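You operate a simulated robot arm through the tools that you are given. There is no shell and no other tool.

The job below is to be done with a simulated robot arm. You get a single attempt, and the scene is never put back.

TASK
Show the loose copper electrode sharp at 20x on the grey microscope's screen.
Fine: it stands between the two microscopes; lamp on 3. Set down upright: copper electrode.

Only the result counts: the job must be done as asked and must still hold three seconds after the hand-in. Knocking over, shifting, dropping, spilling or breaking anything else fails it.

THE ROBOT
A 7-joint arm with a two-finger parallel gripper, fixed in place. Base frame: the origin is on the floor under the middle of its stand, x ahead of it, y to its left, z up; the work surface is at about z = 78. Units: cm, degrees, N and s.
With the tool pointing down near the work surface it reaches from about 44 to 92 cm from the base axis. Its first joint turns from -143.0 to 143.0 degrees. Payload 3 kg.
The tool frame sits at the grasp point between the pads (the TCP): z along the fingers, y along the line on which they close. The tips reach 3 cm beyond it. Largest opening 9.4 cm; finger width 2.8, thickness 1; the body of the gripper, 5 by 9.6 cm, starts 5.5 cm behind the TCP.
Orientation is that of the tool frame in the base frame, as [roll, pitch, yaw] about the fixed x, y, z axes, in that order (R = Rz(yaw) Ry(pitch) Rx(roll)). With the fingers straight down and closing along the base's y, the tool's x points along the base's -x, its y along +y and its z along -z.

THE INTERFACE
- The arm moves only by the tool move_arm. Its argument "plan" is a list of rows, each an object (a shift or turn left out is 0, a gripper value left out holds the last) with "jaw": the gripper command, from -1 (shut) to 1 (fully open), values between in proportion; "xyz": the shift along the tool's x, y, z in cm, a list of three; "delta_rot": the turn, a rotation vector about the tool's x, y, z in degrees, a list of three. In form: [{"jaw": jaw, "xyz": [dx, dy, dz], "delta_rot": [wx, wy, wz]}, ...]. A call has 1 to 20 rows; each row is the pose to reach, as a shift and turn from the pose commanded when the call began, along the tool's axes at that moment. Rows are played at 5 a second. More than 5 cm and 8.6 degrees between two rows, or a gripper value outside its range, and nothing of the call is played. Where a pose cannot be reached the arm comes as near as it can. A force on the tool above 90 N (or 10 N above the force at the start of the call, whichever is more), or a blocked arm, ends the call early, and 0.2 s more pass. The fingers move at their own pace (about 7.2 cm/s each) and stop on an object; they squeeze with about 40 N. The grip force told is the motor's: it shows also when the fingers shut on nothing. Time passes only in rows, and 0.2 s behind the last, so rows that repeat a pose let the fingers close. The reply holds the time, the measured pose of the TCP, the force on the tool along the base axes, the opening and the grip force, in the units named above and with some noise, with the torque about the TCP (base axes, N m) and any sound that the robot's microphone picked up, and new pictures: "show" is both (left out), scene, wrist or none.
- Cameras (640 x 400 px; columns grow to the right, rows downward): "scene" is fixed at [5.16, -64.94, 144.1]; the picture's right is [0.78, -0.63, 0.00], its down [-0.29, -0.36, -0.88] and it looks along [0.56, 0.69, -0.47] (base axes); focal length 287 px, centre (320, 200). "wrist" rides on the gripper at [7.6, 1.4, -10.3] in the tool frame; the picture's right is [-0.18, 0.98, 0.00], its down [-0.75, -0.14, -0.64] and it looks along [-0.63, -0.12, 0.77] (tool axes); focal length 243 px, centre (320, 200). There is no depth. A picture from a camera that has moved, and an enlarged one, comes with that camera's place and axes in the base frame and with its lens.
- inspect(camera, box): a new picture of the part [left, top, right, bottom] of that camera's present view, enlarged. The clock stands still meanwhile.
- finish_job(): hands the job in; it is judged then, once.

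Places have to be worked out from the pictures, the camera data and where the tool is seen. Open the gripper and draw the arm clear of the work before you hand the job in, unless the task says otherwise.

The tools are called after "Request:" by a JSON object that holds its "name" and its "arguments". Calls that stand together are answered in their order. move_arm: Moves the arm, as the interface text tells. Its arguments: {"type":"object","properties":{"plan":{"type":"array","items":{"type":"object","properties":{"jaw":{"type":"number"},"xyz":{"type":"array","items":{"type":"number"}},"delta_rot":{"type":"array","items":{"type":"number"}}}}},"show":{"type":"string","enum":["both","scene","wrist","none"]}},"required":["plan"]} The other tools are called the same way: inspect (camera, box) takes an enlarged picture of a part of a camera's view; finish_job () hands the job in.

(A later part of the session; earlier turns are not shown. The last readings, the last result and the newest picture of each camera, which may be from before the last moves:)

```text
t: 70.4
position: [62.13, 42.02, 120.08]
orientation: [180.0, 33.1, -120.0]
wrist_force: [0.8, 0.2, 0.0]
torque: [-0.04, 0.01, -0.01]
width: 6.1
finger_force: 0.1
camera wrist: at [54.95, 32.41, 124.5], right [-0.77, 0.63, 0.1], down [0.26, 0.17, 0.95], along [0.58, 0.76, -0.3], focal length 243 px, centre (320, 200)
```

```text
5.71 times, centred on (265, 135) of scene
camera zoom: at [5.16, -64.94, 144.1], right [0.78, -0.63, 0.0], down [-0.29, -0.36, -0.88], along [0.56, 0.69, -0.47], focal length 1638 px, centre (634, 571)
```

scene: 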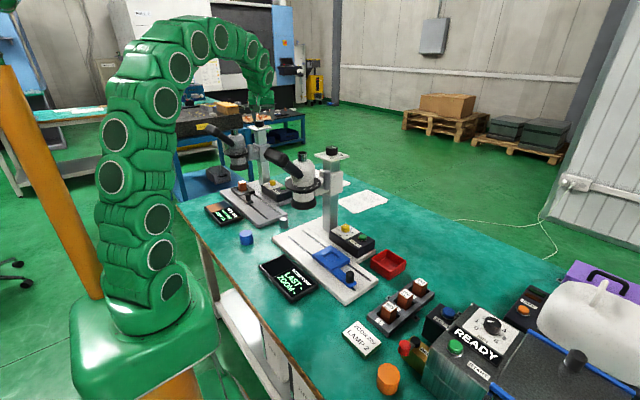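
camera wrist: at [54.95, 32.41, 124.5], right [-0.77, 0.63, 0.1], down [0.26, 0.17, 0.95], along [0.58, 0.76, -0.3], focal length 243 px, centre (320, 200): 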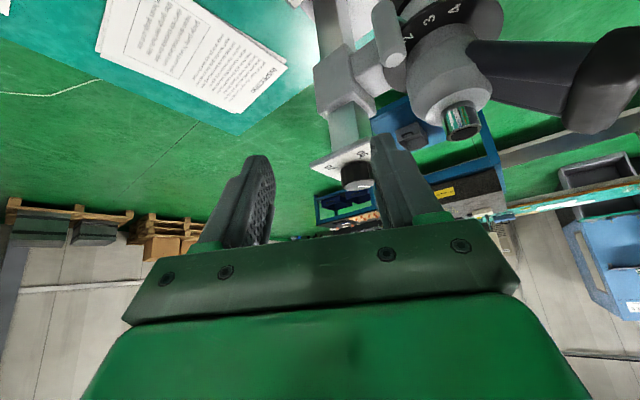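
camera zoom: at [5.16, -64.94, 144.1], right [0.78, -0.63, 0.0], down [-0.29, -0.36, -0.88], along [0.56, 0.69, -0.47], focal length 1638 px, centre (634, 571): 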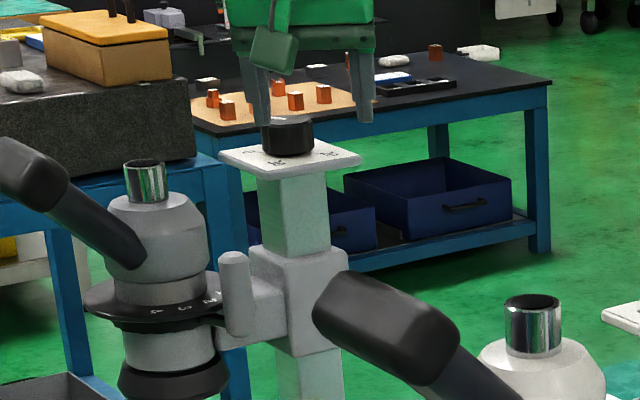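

The knob seems near (68.6, 58.7, top ≈113.7). I move closer above it for a better look, still 4–5 cm higher than its top.

Request:
{"name": "move_arm", "arguments": {"plan": [{"jaw": 0.3, "xyz": [-3, 0.45, 1.6]}, {"xyz": [-6, 0.9, 3.2]}, {"xyz": [-9, 1.4, 4.9]}, {"xyz": [-11.3, 1.76, 6.15]}, {"xyz": [-11.3, 1.76, 6.15]}], "show": "both"}}

Request:
{"name": "inspect", "arguments": {"camera": "wrist", "box": [230, 40, 430, 200]}}

Request:
{"name": "inspect", "arguments": {"camera": "scene", "box": [220, 90, 300, 170]}}

```text
t: 71.6
position: [67.03, 53.93, 121.24]
orientation: [-180.0, 33.1, -120.0]
wrist_force: [0.5, 0.2, 0.2]
torque: [0.01, 0.03, 0.02]
width: 6.08
finger_force: 0.1
camera wrist: at [59.89, 44.34, 125.58], right [-0.77, 0.63, 0.1], down [0.26, 0.17, 0.95], along [0.58, 0.76, -0.3], focal length 243 px, centre (320, 200)
```

scene: 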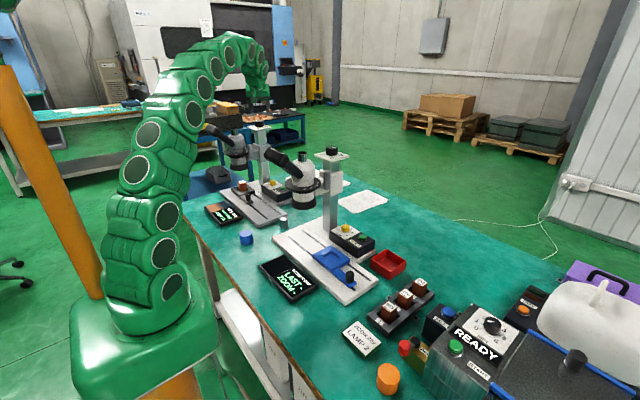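
wrist: 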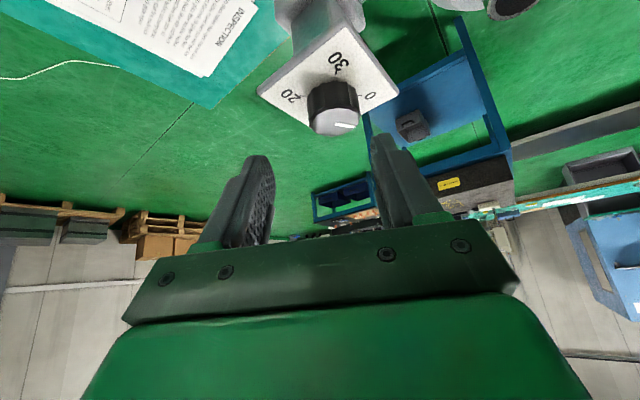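

```text
2.50 times, centred on (330, 120) of wrist
camera zoom: at [59.89, 44.34, 125.58], right [-0.77, 0.63, 0.1], down [0.26, 0.17, 0.95], along [0.58, 0.76, -0.3], focal length 606 px, centre (295, 400)
```

zoom: 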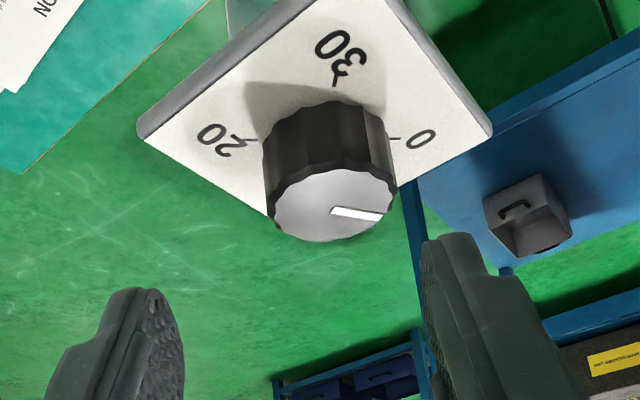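

```text
5.00 times, centred on (260, 130) of scene
camera zoom: at [5.16, -64.94, 144.1], right [0.78, -0.63, 0.0], down [-0.29, -0.36, -0.88], along [0.56, 0.69, -0.47], focal length 1433 px, centre (620, 550)
```

zoom: 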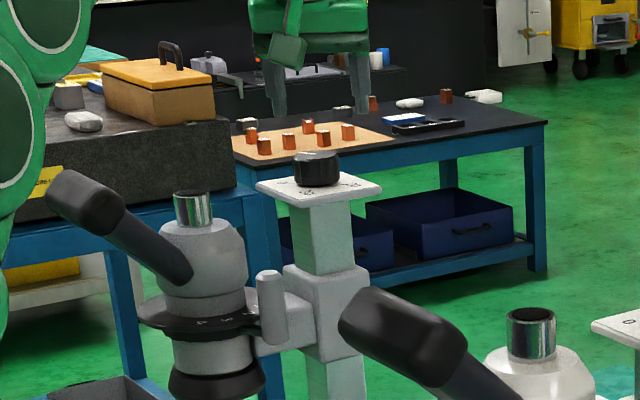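

Triangulated knob: about (68.9, 59.3), top ≈113.4, Ø≈4.3. I open wider and move right above it (tips still ~2.5 cm above its top) to check centring.

Request:
{"name": "move_arm", "arguments": {"plan": [{"jaw": 0.7, "xyz": [-1, 0.4, 1.4]}, {"jaw": 0.7, "xyz": [-2, 0.8, 2.8]}, {"jaw": 0.7, "xyz": [-2.73, 1.06, 4.2]}, {"jaw": 0.7, "xyz": [-2.73, 1.06, 4.2]}], "show": "both"}}

Request:
{"name": "inspect", "arguments": {"camera": "wrist", "box": [220, 80, 440, 240]}}

Request:
{"name": "inspect", "arguments": {"camera": "scene", "box": [220, 90, 300, 170]}}

```text
t: 72.6
position: [68.29, 58.18, 119.24]
orientation: [179.9, 33.0, -120.1]
wrist_force: [-0.1, -0.3, 0.3]
torque: [0.04, 0.02, 0.02]
width: 8.01
finger_force: 0.1
camera wrist: at [61.08, 48.58, 123.57], right [-0.77, 0.63, 0.1], down [0.26, 0.17, 0.95], along [0.58, 0.76, -0.3], focal length 243 px, centre (320, 200)
```

scene: 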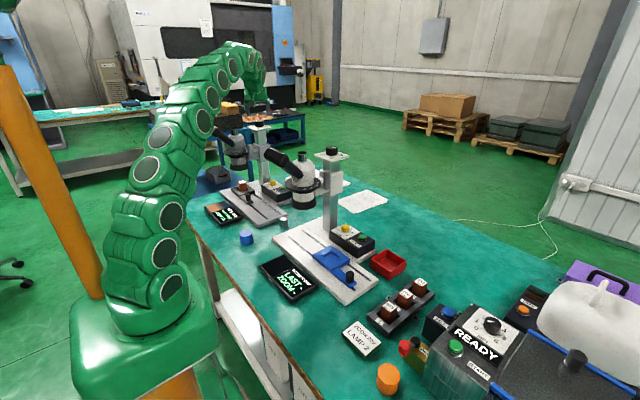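
wrist: 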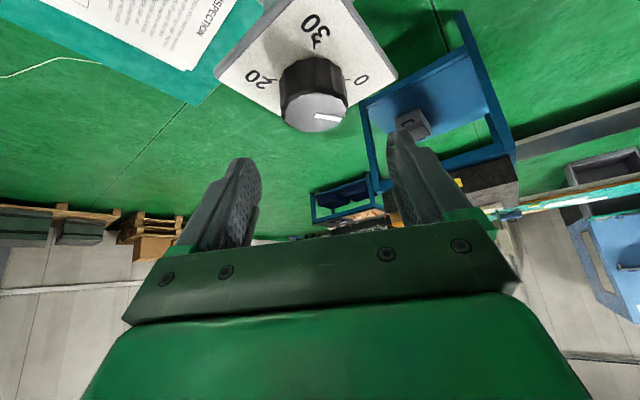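

```text
2.50 times, centred on (330, 160) of wrist
camera zoom: at [61.08, 48.58, 123.57], right [-0.77, 0.63, 0.1], down [0.26, 0.17, 0.95], along [0.58, 0.76, -0.3], focal length 606 px, centre (295, 300)
```

zoom: 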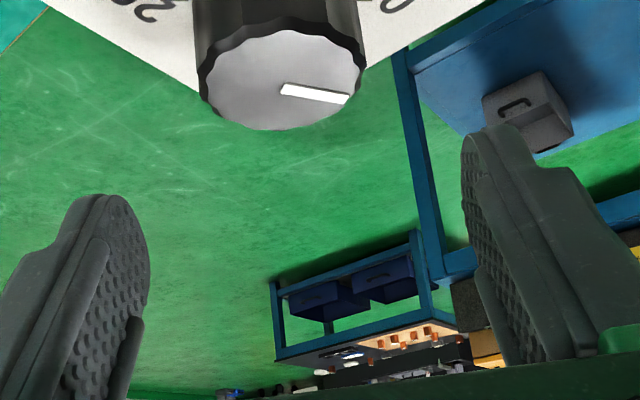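

```text
5.00 times, centred on (260, 130) of scene
camera zoom: at [5.16, -64.94, 144.1], right [0.78, -0.63, 0.0], down [-0.29, -0.36, -0.88], along [0.56, 0.69, -0.47], focal length 1433 px, centre (620, 550)
```

zoom: 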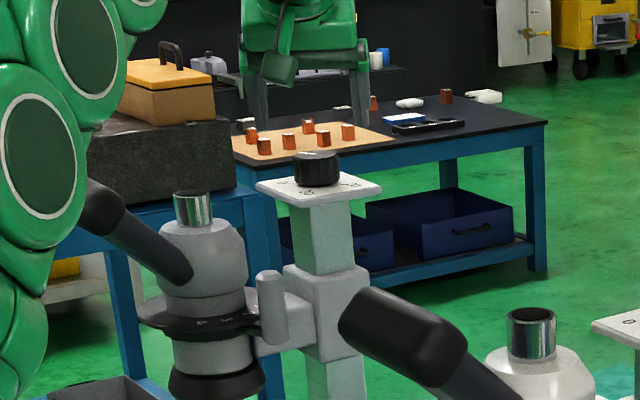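

Knob centred laterally (offset 0.05). Refined: (68.6, 58.9), top ≈113.9, Ø≈4. I descend to bring the fingers around it.

Request:
{"name": "move_arm", "arguments": {"plan": [{"jaw": 0.5, "xyz": [1.0, 0.05, 1.3]}, {"jaw": 0.5, "xyz": [1.8, 0.05, 2.4]}, {"jaw": 0.5, "xyz": [2.3, 0.05, 3.05]}, {"jaw": 0.5, "xyz": [2.54, 0.05, 3.36]}, {"jaw": 0.5, "xyz": [2.54, 0.05, 3.36]}], "show": "both"}}

Request:
{"name": "inspect", "arguments": {"camera": "wrist", "box": [220, 80, 440, 240]}}

Request:
{"name": "inspect", "arguments": {"camera": "scene", "box": [230, 100, 290, 150]}}

```text
t: 73.8
position: [67.95, 58.12, 115.11]
orientation: [-180.0, 32.9, -120.0]
wrist_force: [0.9, -0.1, 0.3]
torque: [0.0, -0.03, 0.02]
width: 7.03
finger_force: 0.1
camera wrist: at [60.87, 48.54, 119.39], right [-0.77, 0.63, 0.1], down [0.26, 0.17, 0.95], along [0.58, 0.76, -0.3], focal length 243 px, centre (320, 200)
```

scene: 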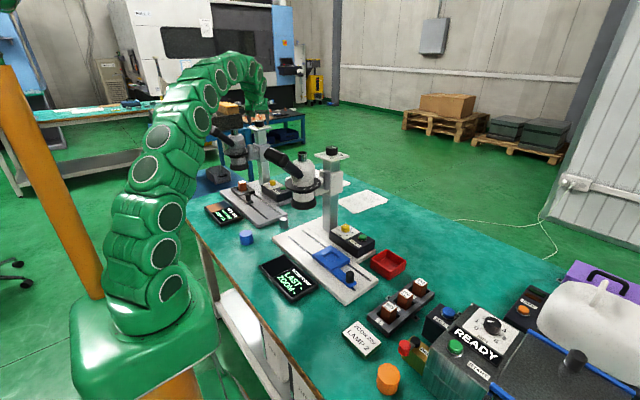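
wrist: 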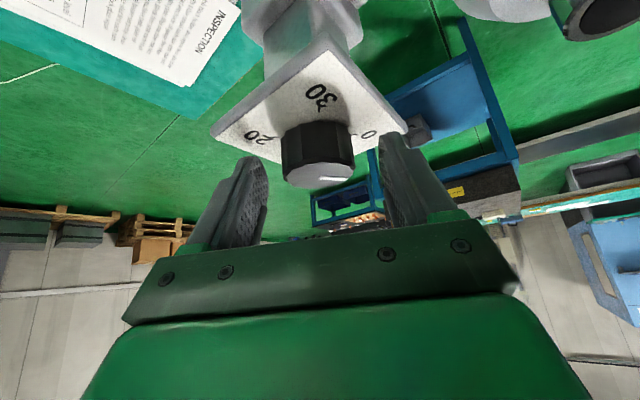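

```text
2.50 times, centred on (330, 160) of wrist
camera zoom: at [60.87, 48.54, 119.39], right [-0.77, 0.63, 0.1], down [0.26, 0.17, 0.95], along [0.58, 0.76, -0.3], focal length 606 px, centre (295, 300)
```

zoom: 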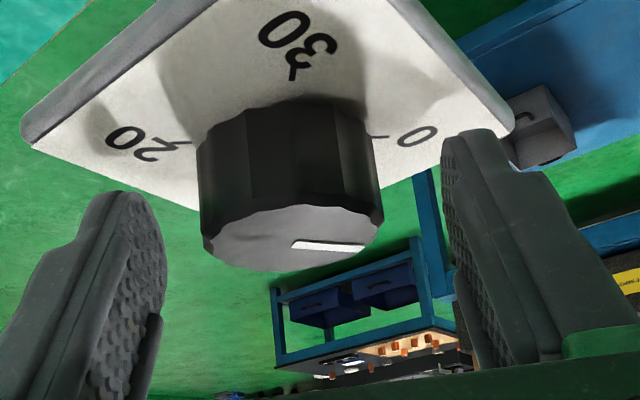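

```text
8.00 times, centred on (260, 125) of scene
camera zoom: at [5.16, -64.94, 144.1], right [0.78, -0.63, 0.0], down [-0.29, -0.36, -0.88], along [0.56, 0.69, -0.47], focal length 2293 px, centre (800, 800)
```

zoom: 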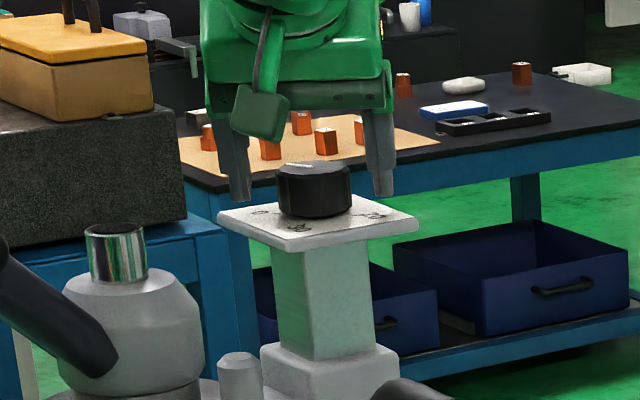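

Fingers straddle the knob. I close on it.

Request:
{"name": "move_arm", "arguments": {"plan": [{"jaw": 0.2, "xyz": [0, -0.07, 0]}, {"jaw": -1, "xyz": [0, -0.07, 0]}, {"jaw": -1, "xyz": [0, -0.07, 0]}, {"jaw": -1, "xyz": [0, -0.07, 0]}], "show": "wrist"}}

Request:
{"name": "inspect", "arguments": {"camera": "wrist", "box": [220, 80, 440, 240]}}

```text
t: 74.8
position: [68.03, 58.1, 115.04]
orientation: [180.0, 33.0, -120.0]
wrist_force: [0.3, 0.3, 1.8]
torque: [-0.02, 0.08, -0.02]
width: 4.13
finger_force: 44.6
camera wrist: at [60.94, 48.5, 119.41], right [-0.77, 0.63, 0.1], down [0.26, 0.17, 0.95], along [0.58, 0.76, -0.3], focal length 243 px, centre (320, 200)
```

wrist: 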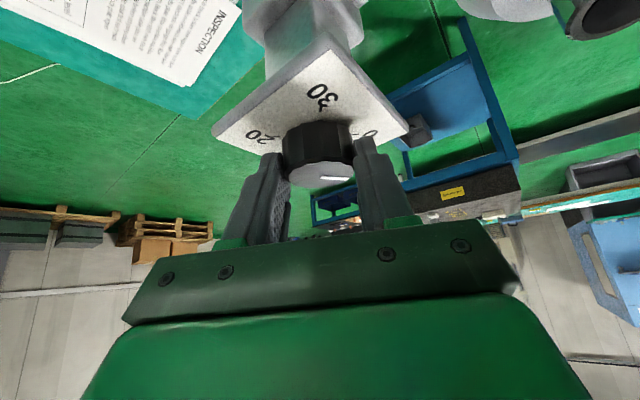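

```text
2.50 times, centred on (330, 160) of wrist
camera zoom: at [60.94, 48.5, 119.41], right [-0.77, 0.63, 0.1], down [0.26, 0.17, 0.95], along [0.58, 0.76, -0.3], focal length 606 px, centre (295, 300)
```

zoom: 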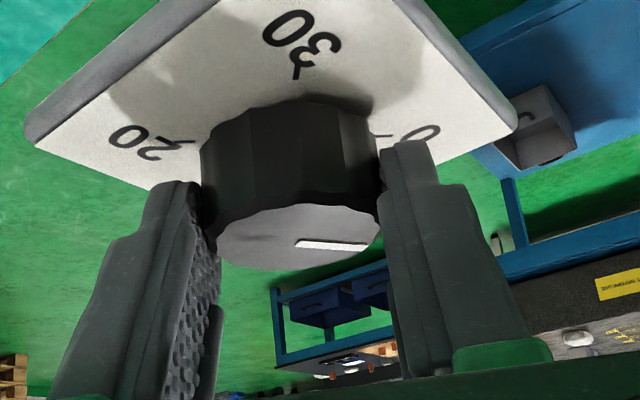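

Firm grip, width 4.13, near-zero side force. I turn 40° clockwise about the knob axis and check the screen.

Request:
{"name": "move_arm", "arguments": {"plan": [{"jaw": -1, "xyz": [-0.007, 0.116, 0.004], "delta_rot": [4.357, 0, 6.71]}, {"xyz": [-0.027, 0.229, 0.018], "delta_rot": [8.714, 0, 13.419]}, {"xyz": [-0.06, 0.338, 0.039], "delta_rot": [13.07, 0, 20.129]}, {"xyz": [-0.106, 0.44, 0.069], "delta_rot": [17.427, 0, 26.838]}, {"xyz": [-0.163, 0.534, 0.106], "delta_rot": [21.784, 0, 33.548]}, {"xyz": [-0.163, 0.534, 0.106], "delta_rot": [21.784, 0, 33.548]}], "show": "both"}}

Request:
{"name": "inspect", "arguments": {"camera": "scene", "box": [200, 190, 250, 235]}}

Request:
{"name": "inspect", "arguments": {"camera": "wrist", "box": [220, 80, 440, 240]}}

```text
t: 76.2
position: [67.74, 58.6, 115.11]
orientation: [179.9, 33.1, -160.0]
wrist_force: [-1.8, 14.1, 8.6]
torque: [0.84, -0.34, 0.16]
width: 4.13
finger_force: 44.9
camera wrist: at [55.95, 55.91, 119.39], right [-0.19, 0.98, 0.1], down [0.31, -0.04, 0.95], along [0.93, 0.21, -0.3], focal length 243 px, centre (320, 200)
```

scene: 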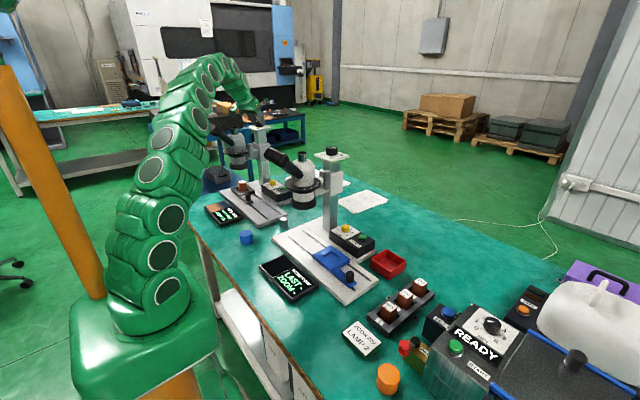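
wrist: 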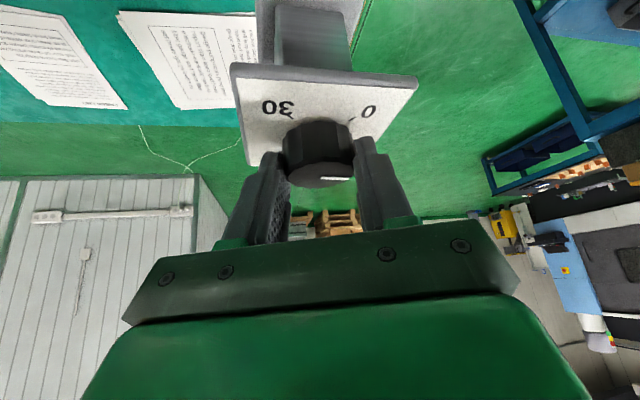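

```text
8.89 times, centred on (225, 212) of scene
camera zoom: at [5.16, -64.94, 144.1], right [0.78, -0.63, 0.0], down [-0.29, -0.36, -0.88], along [0.56, 0.69, -0.47], focal length 2547 px, centre (1164, 89)
```

zoom: 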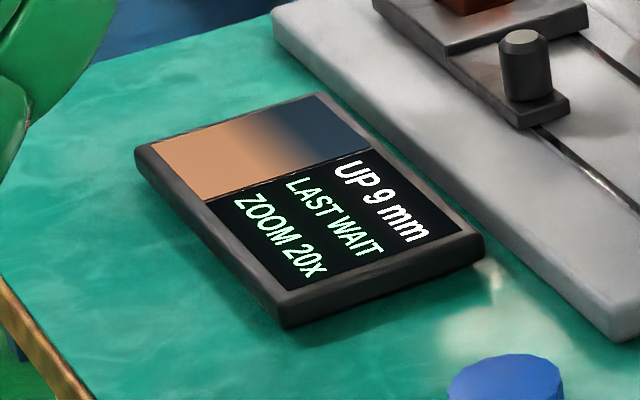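

```text
2.50 times, centred on (330, 160) of wrist
camera zoom: at [55.95, 55.91, 119.39], right [-0.19, 0.98, 0.1], down [0.31, -0.04, 0.95], along [0.93, 0.21, -0.3], focal length 606 px, centre (295, 300)
```

zoom: 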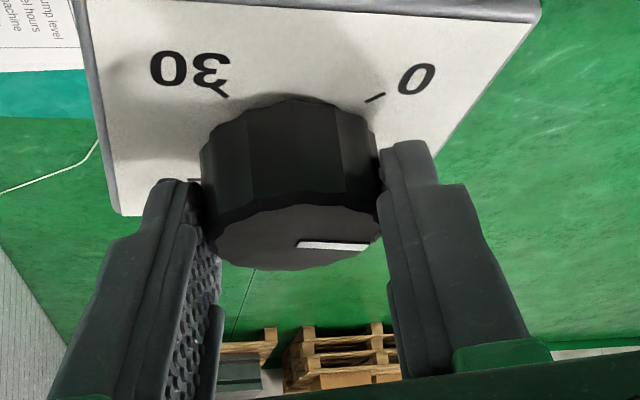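

The knob turned with the gripper, but the screen still says UP 9 mm; perhaps it updates with delay ("WAIT"). I hold for a second and look again.

Request:
{"name": "move_arm", "arguments": {"plan": [{"jaw": -1}, {"jaw": -1}, {"jaw": -1}, {"jaw": -1}, {"jaw": -1}], "show": "none"}}

Request:
{"name": "inspect", "arguments": {"camera": "scene", "box": [200, 190, 250, 235]}}

Request:
{"name": "inspect", "arguments": {"camera": "scene", "box": [220, 100, 300, 190]}}

```text
t: 77.4
position: [67.6, 58.73, 115.05]
orientation: [179.9, 33.1, -159.9]
wrist_force: [3.6, 28.8, 14.1]
torque: [1.08, -0.5, 0.23]
width: 4.13
finger_force: 45.1
```

```text
8.89 times, centred on (225, 212) of scene
camera zoom: at [5.16, -64.94, 144.1], right [0.78, -0.63, 0.0], down [-0.29, -0.36, -0.88], along [0.56, 0.69, -0.47], focal length 2547 px, centre (1164, 89)
```

zoom: 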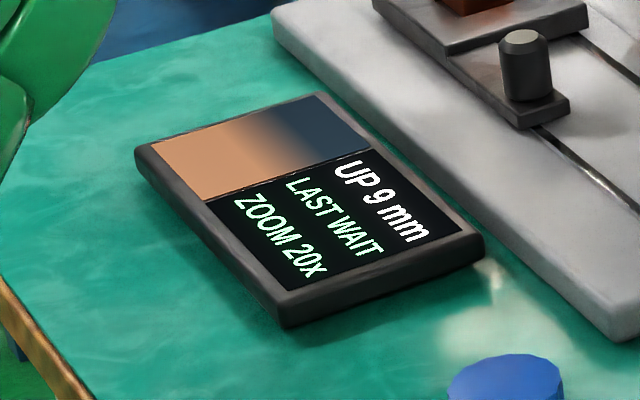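

```text
4.44 times, centred on (260, 145) of scene
camera zoom: at [5.16, -64.94, 144.1], right [0.78, -0.63, 0.0], down [-0.29, -0.36, -0.88], along [0.56, 0.69, -0.47], focal length 1274 px, centre (587, 444)
```

zoom: 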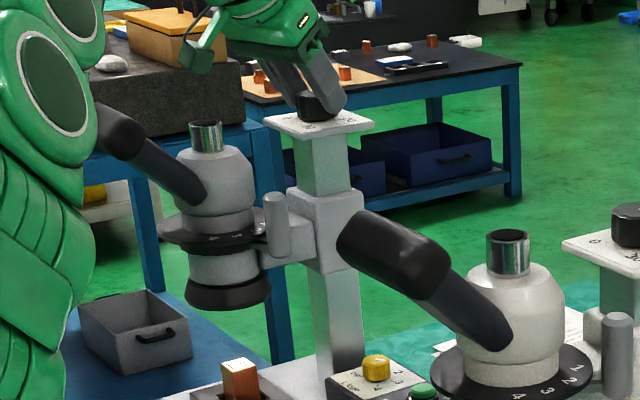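

The head itself rose by about 5 mm (compare pictures), yet the number is unchanged—perhaps it refreshes only once the knob is let go. I open the fingers and check.

Request:
{"name": "move_arm", "arguments": {"plan": [{"jaw": 0.3}, {"jaw": 0.4}, {"jaw": 0.4}, {"jaw": 0.4}], "show": "both"}}

Request:
{"name": "inspect", "arguments": {"camera": "scene", "box": [200, 190, 250, 235]}}

Request:
{"name": "inspect", "arguments": {"camera": "wrist", "box": [220, 80, 440, 240]}}

```text
t: 78.4
position: [67.63, 58.43, 114.99]
orientation: [-180.0, 33.0, -160.0]
wrist_force: [0.5, 0.2, -0.2]
torque: [0.0, 0.01, -0.01]
width: 6.58
finger_force: 0.0
camera wrist: at [55.99, 55.82, 119.34], right [-0.19, 0.98, 0.1], down [0.31, -0.04, 0.95], along [0.93, 0.21, -0.3], focal length 243 px, centre (320, 200)
```

scene: 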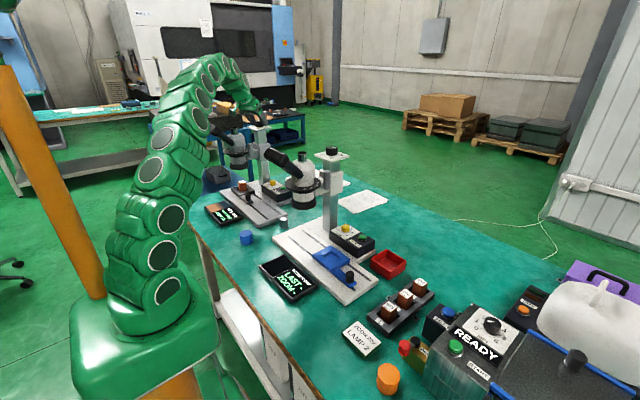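
wrist: 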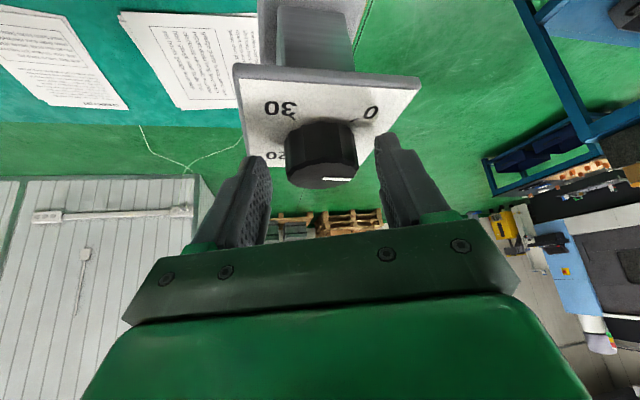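

```text
8.89 times, centred on (225, 212) of scene
camera zoom: at [5.16, -64.94, 144.1], right [0.78, -0.63, 0.0], down [-0.29, -0.36, -0.88], along [0.56, 0.69, -0.47], focal length 2547 px, centre (1164, 89)
```

zoom: 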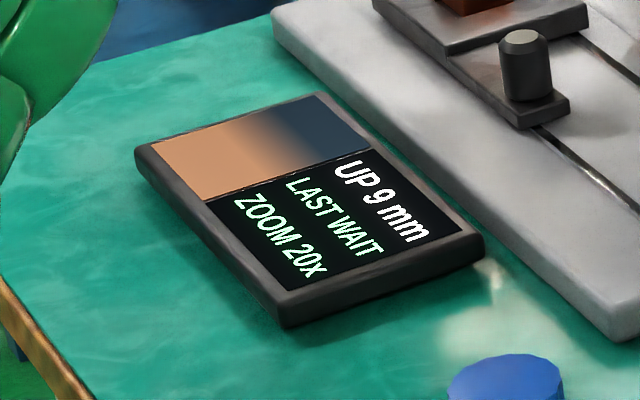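

```text
2.50 times, centred on (330, 160) of wrist
camera zoom: at [55.99, 55.82, 119.34], right [-0.19, 0.98, 0.1], down [0.31, -0.04, 0.95], along [0.93, 0.21, -0.3], focal length 606 px, centre (295, 300)
```

zoom: 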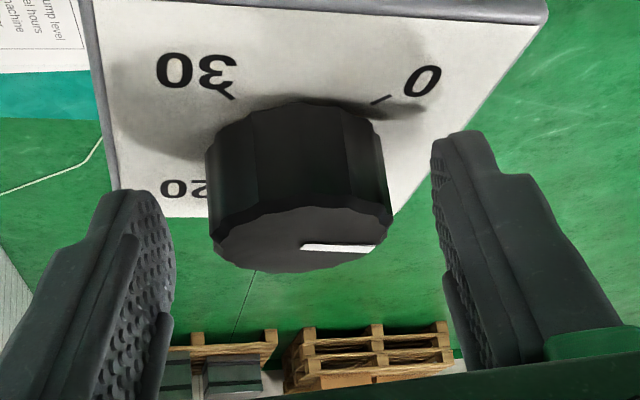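

Still unchanged. I continue anyway: swing back 40° with open fingers, re-grip and turn another 41° so the total is ≈81° (9 mm), then re-check the display.

Request:
{"name": "move_arm", "arguments": {"plan": [{"jaw": 0.4, "xyz": [-0.007, -0.116, 0.004], "delta_rot": [-4.357, 0, -6.71]}, {"xyz": [-0.027, -0.229, 0.018], "delta_rot": [-8.714, 0, -13.419]}, {"xyz": [-0.06, -0.338, 0.039], "delta_rot": [-13.07, 0, -20.129]}, {"xyz": [-0.106, -0.44, 0.069], "delta_rot": [-17.427, 0, -26.838]}, {"xyz": [-0.163, -0.534, 0.106], "delta_rot": [-21.784, 0, -33.548]}, {"xyz": [-0.163, -0.534, 0.106], "delta_rot": [-21.784, 0, -33.548]}], "show": "both"}}

Request:
{"name": "inspect", "arguments": {"camera": "wrist", "box": [220, 80, 440, 240]}}

Request:
{"name": "inspect", "arguments": {"camera": "scene", "box": [200, 190, 250, 235]}}

```text
t: 79.8
position: [68.0, 58.03, 114.85]
orientation: [-180.0, 33.1, -119.9]
wrist_force: [0.2, -0.6, 0.2]
torque: [0.0, -0.02, -0.01]
width: 6.6
finger_force: 0.1
camera wrist: at [60.86, 48.42, 119.24], right [-0.78, 0.62, 0.1], down [0.26, 0.17, 0.95], along [0.57, 0.76, -0.3], focal length 243 px, centre (320, 200)
```

scene: 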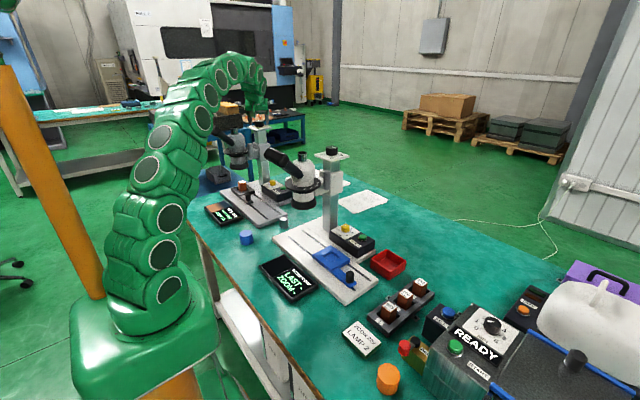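
wrist: 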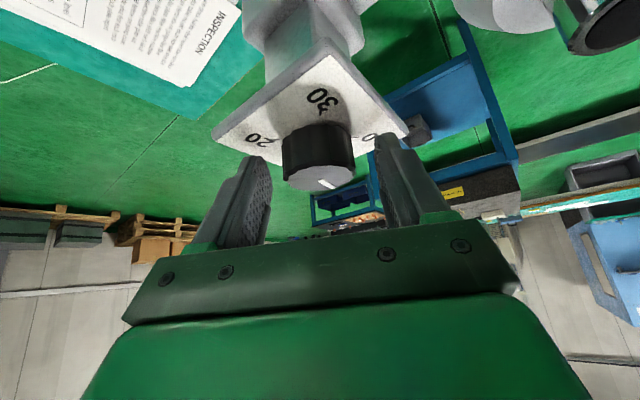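

```text
2.50 times, centred on (330, 160) of wrist
camera zoom: at [60.86, 48.42, 119.24], right [-0.78, 0.62, 0.1], down [0.26, 0.17, 0.95], along [0.57, 0.76, -0.3], focal length 606 px, centre (295, 300)
```

zoom: 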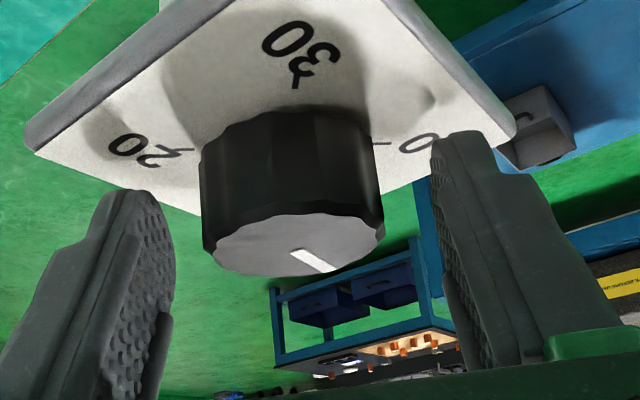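

```text
8.89 times, centred on (225, 212) of scene
camera zoom: at [5.16, -64.94, 144.1], right [0.78, -0.63, 0.0], down [-0.29, -0.36, -0.88], along [0.56, 0.69, -0.47], focal length 2547 px, centre (1164, 89)
```

zoom: 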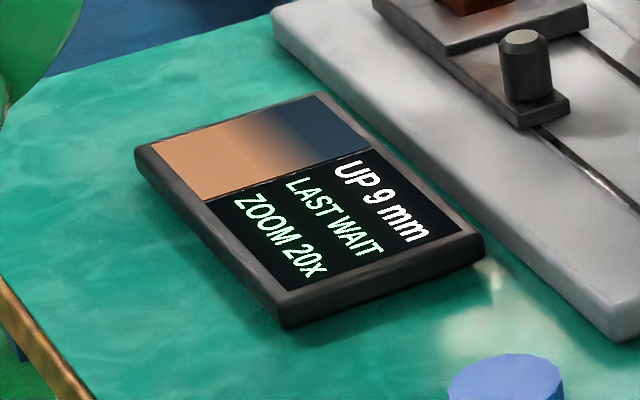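

Perhaps the reading is capped at 9 mm; the head did rise. I continue: grip and turn another 40° clockwise.

Request:
{"name": "move_arm", "arguments": {"plan": [{"jaw": -1, "xyz": [0, -0.05, 0]}, {"jaw": -1, "xyz": [0, -0.05, 0]}, {"jaw": -1, "xyz": [0, -0.05, 0]}, {"jaw": -1, "xyz": [-0.007, 0.066, 0.004], "delta_rot": [4.357, 0, 6.71]}, {"xyz": [-0.027, 0.179, 0.018], "delta_rot": [8.714, 0, 13.419]}, {"xyz": [-0.06, 0.288, 0.039], "delta_rot": [13.07, 0, 20.129]}, {"xyz": [-0.106, 0.39, 0.069], "delta_rot": [17.427, 0, 26.838]}, {"xyz": [-0.163, 0.484, 0.106], "delta_rot": [21.784, 0, 33.548]}, {"xyz": [-0.163, 0.484, 0.106], "delta_rot": [21.784, 0, 33.548]}], "show": "both"}}

Request:
{"name": "inspect", "arguments": {"camera": "scene", "box": [200, 190, 250, 235]}}

Request:
{"name": "inspect", "arguments": {"camera": "scene", "box": [220, 100, 300, 190]}}

```text
t: 81.8
position: [67.6, 58.61, 115.04]
orientation: [-180.0, 33.1, -160.0]
wrist_force: [-12.6, 14.3, -0.5]
torque: [0.36, -0.78, 0.19]
width: 4.16
finger_force: 45.0
camera wrist: at [55.93, 55.91, 119.28], right [-0.19, 0.98, 0.1], down [0.31, -0.04, 0.95], along [0.93, 0.21, -0.3], focal length 243 px, centre (320, 200)
```

scene: 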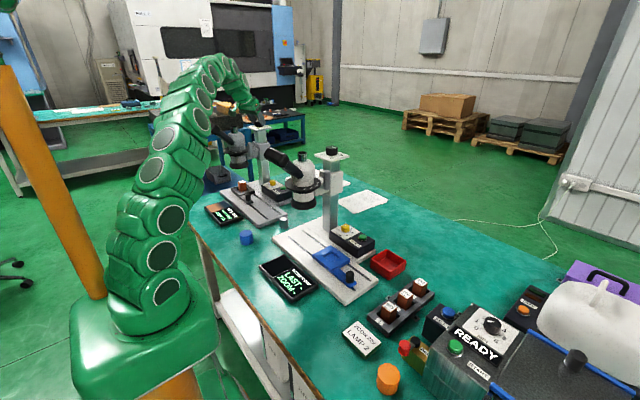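
wrist: 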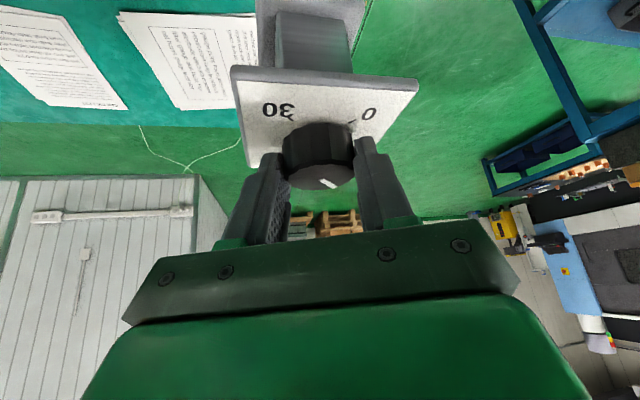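

```text
8.89 times, centred on (225, 212) of scene
camera zoom: at [5.16, -64.94, 144.1], right [0.78, -0.63, 0.0], down [-0.29, -0.36, -0.88], along [0.56, 0.69, -0.47], focal length 2547 px, centre (1164, 89)
```

zoom: 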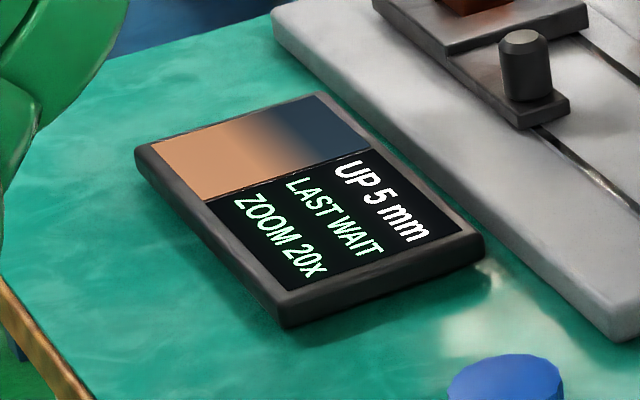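

```text
4.44 times, centred on (260, 145) of scene
camera zoom: at [5.16, -64.94, 144.1], right [0.78, -0.63, 0.0], down [-0.29, -0.36, -0.88], along [0.56, 0.69, -0.47], focal length 1274 px, centre (587, 444)
```

zoom: 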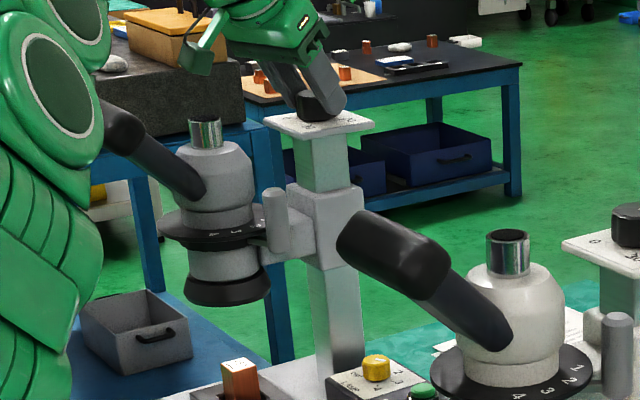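

The display now shows UP 5 mm, so the reading was capped. I release, swing back and turn a further 40°.

Request:
{"name": "move_arm", "arguments": {"plan": [{"jaw": 0.4}, {"jaw": 0.4}, {"jaw": 0.4, "xyz": [-0.007, -0.116, 0.004], "delta_rot": [-4.357, 0, -6.71]}, {"xyz": [-0.027, -0.229, 0.018], "delta_rot": [-8.714, 0, -13.419]}, {"xyz": [-0.06, -0.338, 0.039], "delta_rot": [-13.07, 0, -20.129]}, {"xyz": [-0.106, -0.44, 0.069], "delta_rot": [-17.427, 0, -26.838]}, {"xyz": [-0.163, -0.534, 0.106], "delta_rot": [-21.784, 0, -33.548]}, {"xyz": [-0.163, -0.534, 0.106], "delta_rot": [-21.784, 0, -33.548]}], "show": "wrist"}}

Request:
{"name": "inspect", "arguments": {"camera": "wrist", "box": [220, 80, 440, 240]}}

Request:
{"name": "inspect", "arguments": {"camera": "scene", "box": [200, 190, 250, 235]}}

```text
t: 83.6
position: [68.16, 58.18, 115.01]
orientation: [180.0, 33.0, -119.9]
wrist_force: [-0.5, 0.0, 0.2]
torque: [0.0, 0.01, 0.03]
width: 6.57
finger_force: 0.0
camera wrist: at [61.0, 48.52, 119.38], right [-0.77, 0.62, 0.1], down [0.26, 0.17, 0.95], along [0.57, 0.76, -0.3], focal length 243 px, centre (320, 200)
```

wrist: 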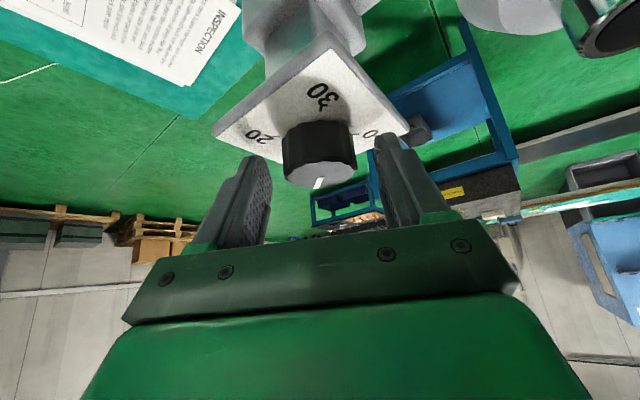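

```text
2.50 times, centred on (330, 160) of wrist
camera zoom: at [61.0, 48.52, 119.38], right [-0.77, 0.62, 0.1], down [0.26, 0.17, 0.95], along [0.57, 0.76, -0.3], focal length 606 px, centre (295, 300)
```

zoom: 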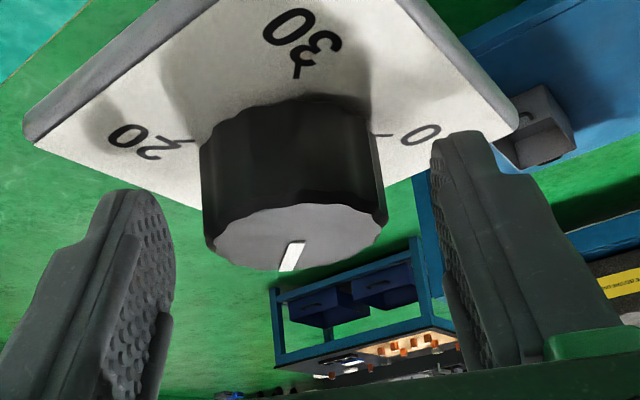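

```text
8.89 times, centred on (225, 212) of scene
camera zoom: at [5.16, -64.94, 144.1], right [0.78, -0.63, 0.0], down [-0.29, -0.36, -0.88], along [0.56, 0.69, -0.47], focal length 2547 px, centre (1164, 89)
```

zoom: 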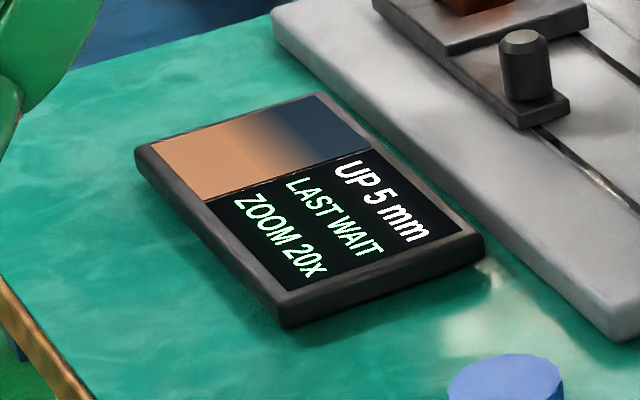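

Request:
{"name": "move_arm", "arguments": {"plan": [{"jaw": -1, "xyz": [0, -0.05, 0]}, {"jaw": -1, "xyz": [0, -0.05, 0]}, {"jaw": -1, "xyz": [0, -0.05, 0]}, {"jaw": -1, "xyz": [-0.007, 0.066, 0.004], "delta_rot": [4.357, 0, 6.71]}, {"xyz": [-0.027, 0.179, 0.018], "delta_rot": [8.714, 0, 13.419]}, {"xyz": [-0.06, 0.288, 0.039], "delta_rot": [13.07, 0, 20.129]}, {"xyz": [-0.106, 0.39, 0.069], "delta_rot": [17.427, 0, 26.838]}, {"xyz": [-0.163, 0.484, 0.106], "delta_rot": [21.784, 0, 33.548]}, {"xyz": [-0.163, 0.484, 0.106], "delta_rot": [21.784, 0, 33.548]}], "show": "wrist"}}

Request:
{"name": "inspect", "arguments": {"camera": "scene", "box": [200, 190, 250, 235]}}

```text
t: 85.6
position: [67.72, 58.77, 115.04]
orientation: [-179.9, 33.1, -160.0]
wrist_force: [-3.9, 25.5, 7.4]
torque: [0.65, -0.87, 0.25]
width: 4.18
finger_force: 45.1
camera wrist: at [56.01, 55.94, 119.37], right [-0.19, 0.98, 0.1], down [0.31, -0.04, 0.95], along [0.93, 0.21, -0.3], focal length 243 px, centre (320, 200)
```

wrist: 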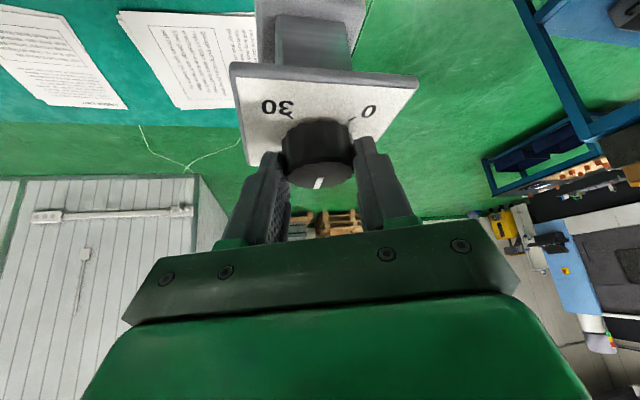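

```text
8.89 times, centred on (225, 212) of scene
camera zoom: at [5.16, -64.94, 144.1], right [0.78, -0.63, 0.0], down [-0.29, -0.36, -0.88], along [0.56, 0.69, -0.47], focal length 2547 px, centre (1164, 89)
```

zoom: 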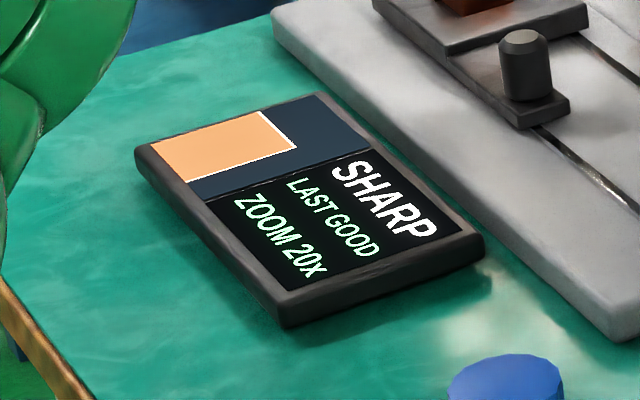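

The screen now shows SHARP, LAST GOOD, ZOOM 20x. I nudge 3° more to sit nearer the centre of focus and verify it stays SHARP.

Request:
{"name": "move_arm", "arguments": {"plan": [{"jaw": -1, "xyz": [-0.001, 0.043, 0.001], "delta_rot": [1.634, 0, 2.516]}, {"jaw": -1, "xyz": [-0.001, 0.043, 0.001], "delta_rot": [1.634, 0, 2.516]}], "show": "none"}}

Request:
{"name": "inspect", "arguments": {"camera": "scene", "box": [200, 190, 250, 235]}}

```text
t: 86.2
position: [67.58, 58.68, 115.07]
orientation: [179.9, 33.1, -163.0]
wrist_force: [-18.5, 22.4, 0.5]
torque: [0.26, 0.89, 0.28]
width: 4.16
finger_force: 45.1
```

```text
8.89 times, centred on (225, 212) of scene
camera zoom: at [5.16, -64.94, 144.1], right [0.78, -0.63, 0.0], down [-0.29, -0.36, -0.88], along [0.56, 0.69, -0.47], focal length 2547 px, centre (1164, 89)
```

zoom: 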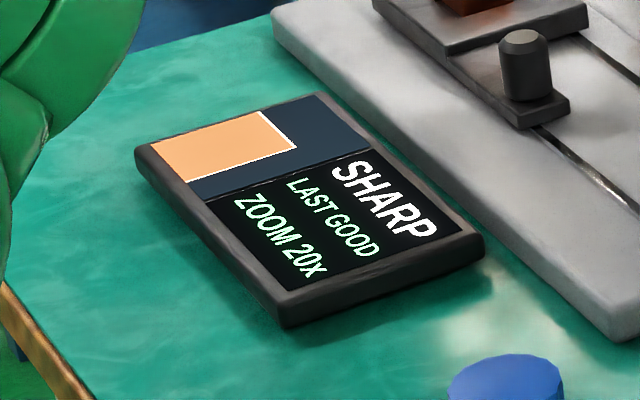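

Still SHARP. I release the knob, rise straight up, and retreat clear toward −y.

Request:
{"name": "move_arm", "arguments": {"plan": [{"jaw": 0.4}, {"jaw": 0.5}, {"jaw": 0.5}, {"jaw": 0.5, "xyz": [-1.1, 0, -1.68]}, {"xyz": [-2.5, 0, -3.8]}, {"xyz": [-3.81, 0, -5.87]}, {"xyz": [-1.63, -3.4, -7.3]}, {"xyz": [0.55, -6.8, -8.7]}, {"xyz": [2.7, -10.2, -10.1]}, {"xyz": [4.92, -13.55, -11.54]}, {"xyz": [4.92, -13.55, -11.54]}], "show": "both"}}

Request:
{"name": "inspect", "arguments": {"camera": "scene", "box": [200, 190, 250, 235]}}

Request:
{"name": "inspect", "arguments": {"camera": "scene", "box": [200, 115, 320, 240]}}

```text
t: 88.6
position: [61.77, 42.51, 121.44]
orientation: [-180.0, 32.9, -163.0]
wrist_force: [0.0, 0.0, 0.5]
torque: [0.0, 0.01, -0.02]
width: 7.07
finger_force: 0.0
camera wrist: at [50.03, 40.44, 125.74], right [-0.14, 0.99, 0.1], down [0.31, -0.05, 0.95], along [0.94, 0.16, -0.3], focal length 243 px, centre (320, 200)
```

scene: 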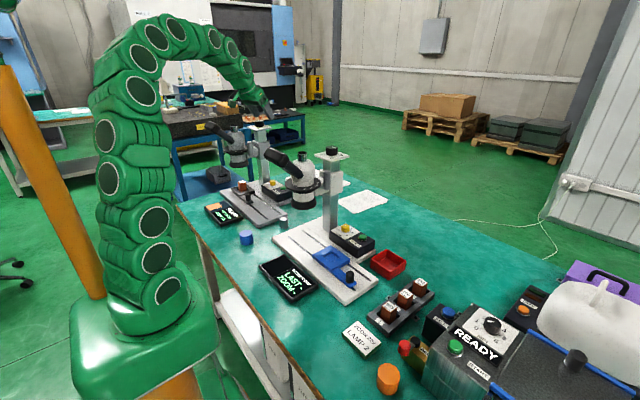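
wrist: 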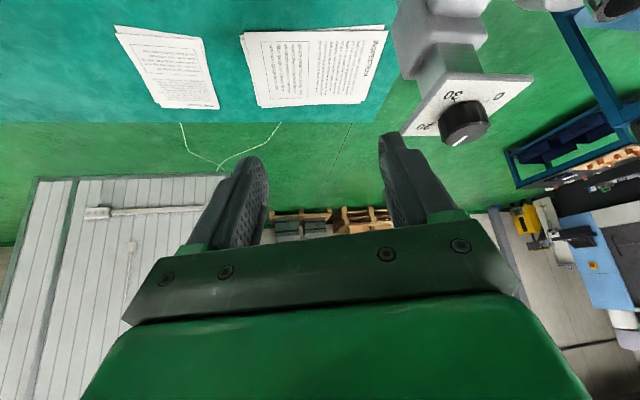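

```text
8.89 times, centred on (225, 212) of scene
camera zoom: at [5.16, -64.94, 144.1], right [0.78, -0.63, 0.0], down [-0.29, -0.36, -0.88], along [0.56, 0.69, -0.47], focal length 2547 px, centre (1164, 89)
```

zoom: 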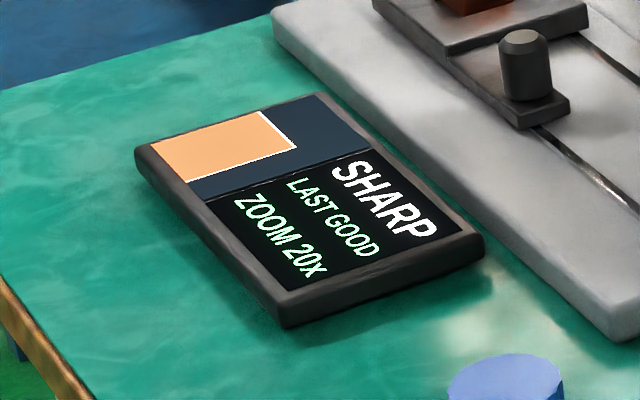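

```text
3.20 times, centred on (260, 178) of scene
camera zoom: at [5.16, -64.94, 144.1], right [0.78, -0.63, 0.0], down [-0.29, -0.36, -0.88], along [0.56, 0.69, -0.47], focal length 917 px, centre (512, 272)
```

zoom: 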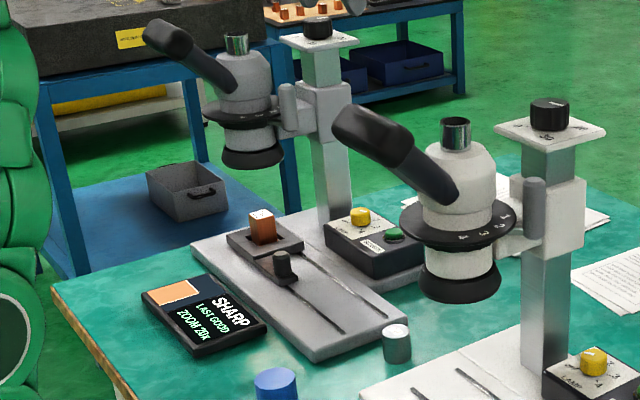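

All set on the screen: SHARP, GOOD, 20x, still after release. I double-check the lamp knob pointer and the electrode in zoom.

Request:
{"name": "inspect", "arguments": {"camera": "scene", "box": [258, 185, 298, 210]}}

Request:
{"name": "inspect", "arguments": {"camera": "scene", "box": [225, 165, 275, 205]}}

```text
16.00 times, centred on (278, 198) of scene
camera zoom: at [5.16, -64.94, 144.1], right [0.78, -0.63, 0.0], down [-0.29, -0.36, -0.88], along [0.56, 0.69, -0.47], focal length 4585 px, centre (992, 240)
```

zoom: 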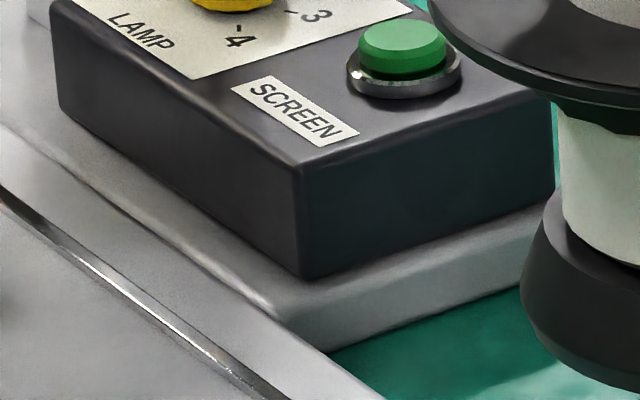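

```text
10.00 times, centred on (250, 185) of scene
camera zoom: at [5.16, -64.94, 144.1], right [0.78, -0.63, 0.0], down [-0.29, -0.36, -0.88], along [0.56, 0.69, -0.47], focal length 2866 px, centre (1020, 350)
```

zoom: 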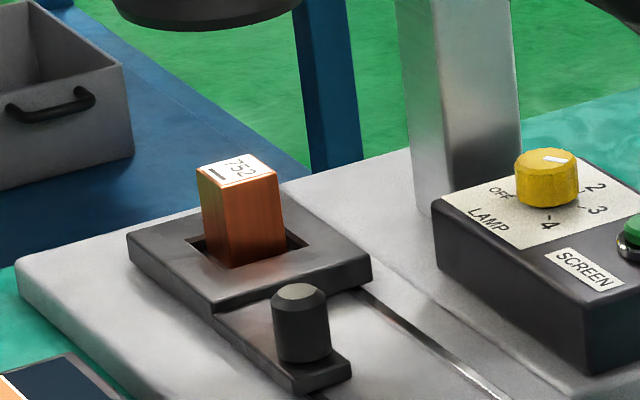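

Request:
{"name": "inspect", "arguments": {"camera": "scene", "box": [265, 175, 295, 195]}}

```text
16.00 times, centred on (280, 185) of scene
camera zoom: at [5.16, -64.94, 144.1], right [0.78, -0.63, 0.0], down [-0.29, -0.36, -0.88], along [0.56, 0.69, -0.47], focal length 4585 px, centre (960, 440)
```

zoom: 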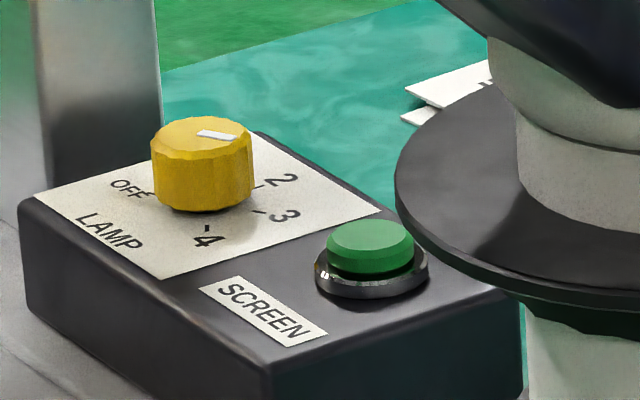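

The lamp pointer measures about −54°, i.e. slightly short of the 3 mark (−60°). To be sure, I move to a closer view of the lamp dial: first un-lean the tool while descending to a safe place.

Request:
{"name": "move_arm", "arguments": {"plan": [{"jaw": 0.5, "xyz": [1.1, -0.7, 2.1], "delta_rot": [0, 6.6, 0]}, {"xyz": [2.3, -1.4, 4.2], "delta_rot": [0, 13.2, 0]}, {"xyz": [3.4, -2.1, 6.4], "delta_rot": [0, 19.8, 0]}, {"xyz": [4.5, -2.8, 8.5], "delta_rot": [0, 26.4, 0]}, {"xyz": [5.67, -3.45, 10.63], "delta_rot": [0, 33, 0]}, {"xyz": [5.67, -3.45, 10.63], "delta_rot": [0, 33, 0]}], "show": "none"}}

Request:
{"name": "move_arm", "arguments": {"plan": [{"jaw": 0.1, "delta_rot": [0, 0, -8.1]}, {"delta_rot": [0, 0, -16.2]}, {"delta_rot": [0, 0, -24.3]}, {"delta_rot": [0, 0, -32.4]}, {"delta_rot": [0, 0, -40.5]}, {"delta_rot": [0, 0, -48.6]}, {"delta_rot": [0, 0, -56.7]}, {"delta_rot": [0, 0, -64.8]}, {"delta_rot": [0, 0, -73]}, {"delta_rot": [0, 0, -73]}], "show": "both"}}

```text
t: 90.0
position: [63.87, 39.44, 109.69]
orientation: [180.0, -0.1, -163.0]
wrist_force: [-0.4, -0.5, -0.3]
torque: [-0.01, -0.02, -0.01]
width: 7.02
finger_force: 0.1
```

```text
t: 92.2
position: [63.76, 39.5, 110.06]
orientation: [-180.0, 0.0, -89.9]
wrist_force: [0.0, -0.6, -0.1]
torque: [0.01, -0.01, -0.05]
width: 5.19
finger_force: 0.1
camera wrist: at [62.42, 31.89, 120.14], right [-0.98, 0.18, 0.0], down [0.14, 0.75, 0.64], along [0.12, 0.63, -0.77], focal length 243 px, centre (320, 200)
```

scene: 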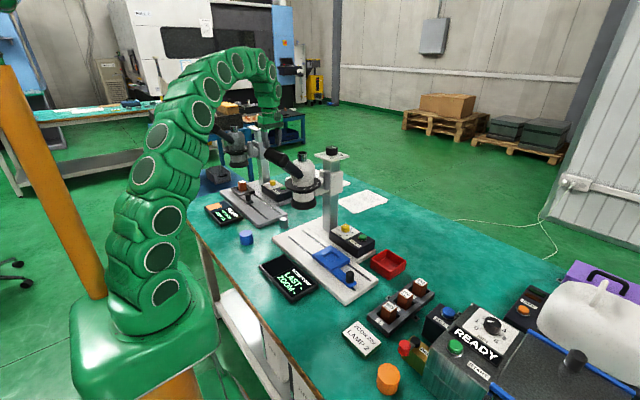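
wrist: 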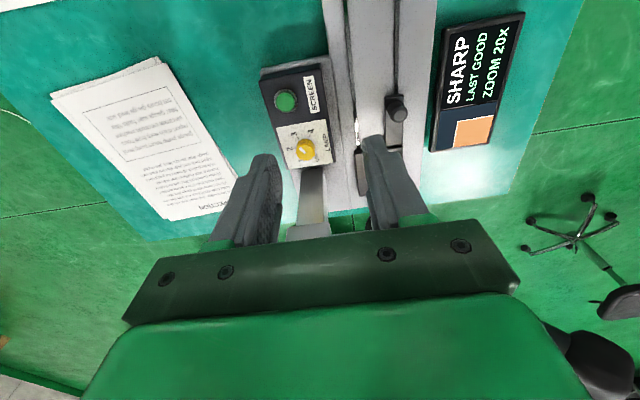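

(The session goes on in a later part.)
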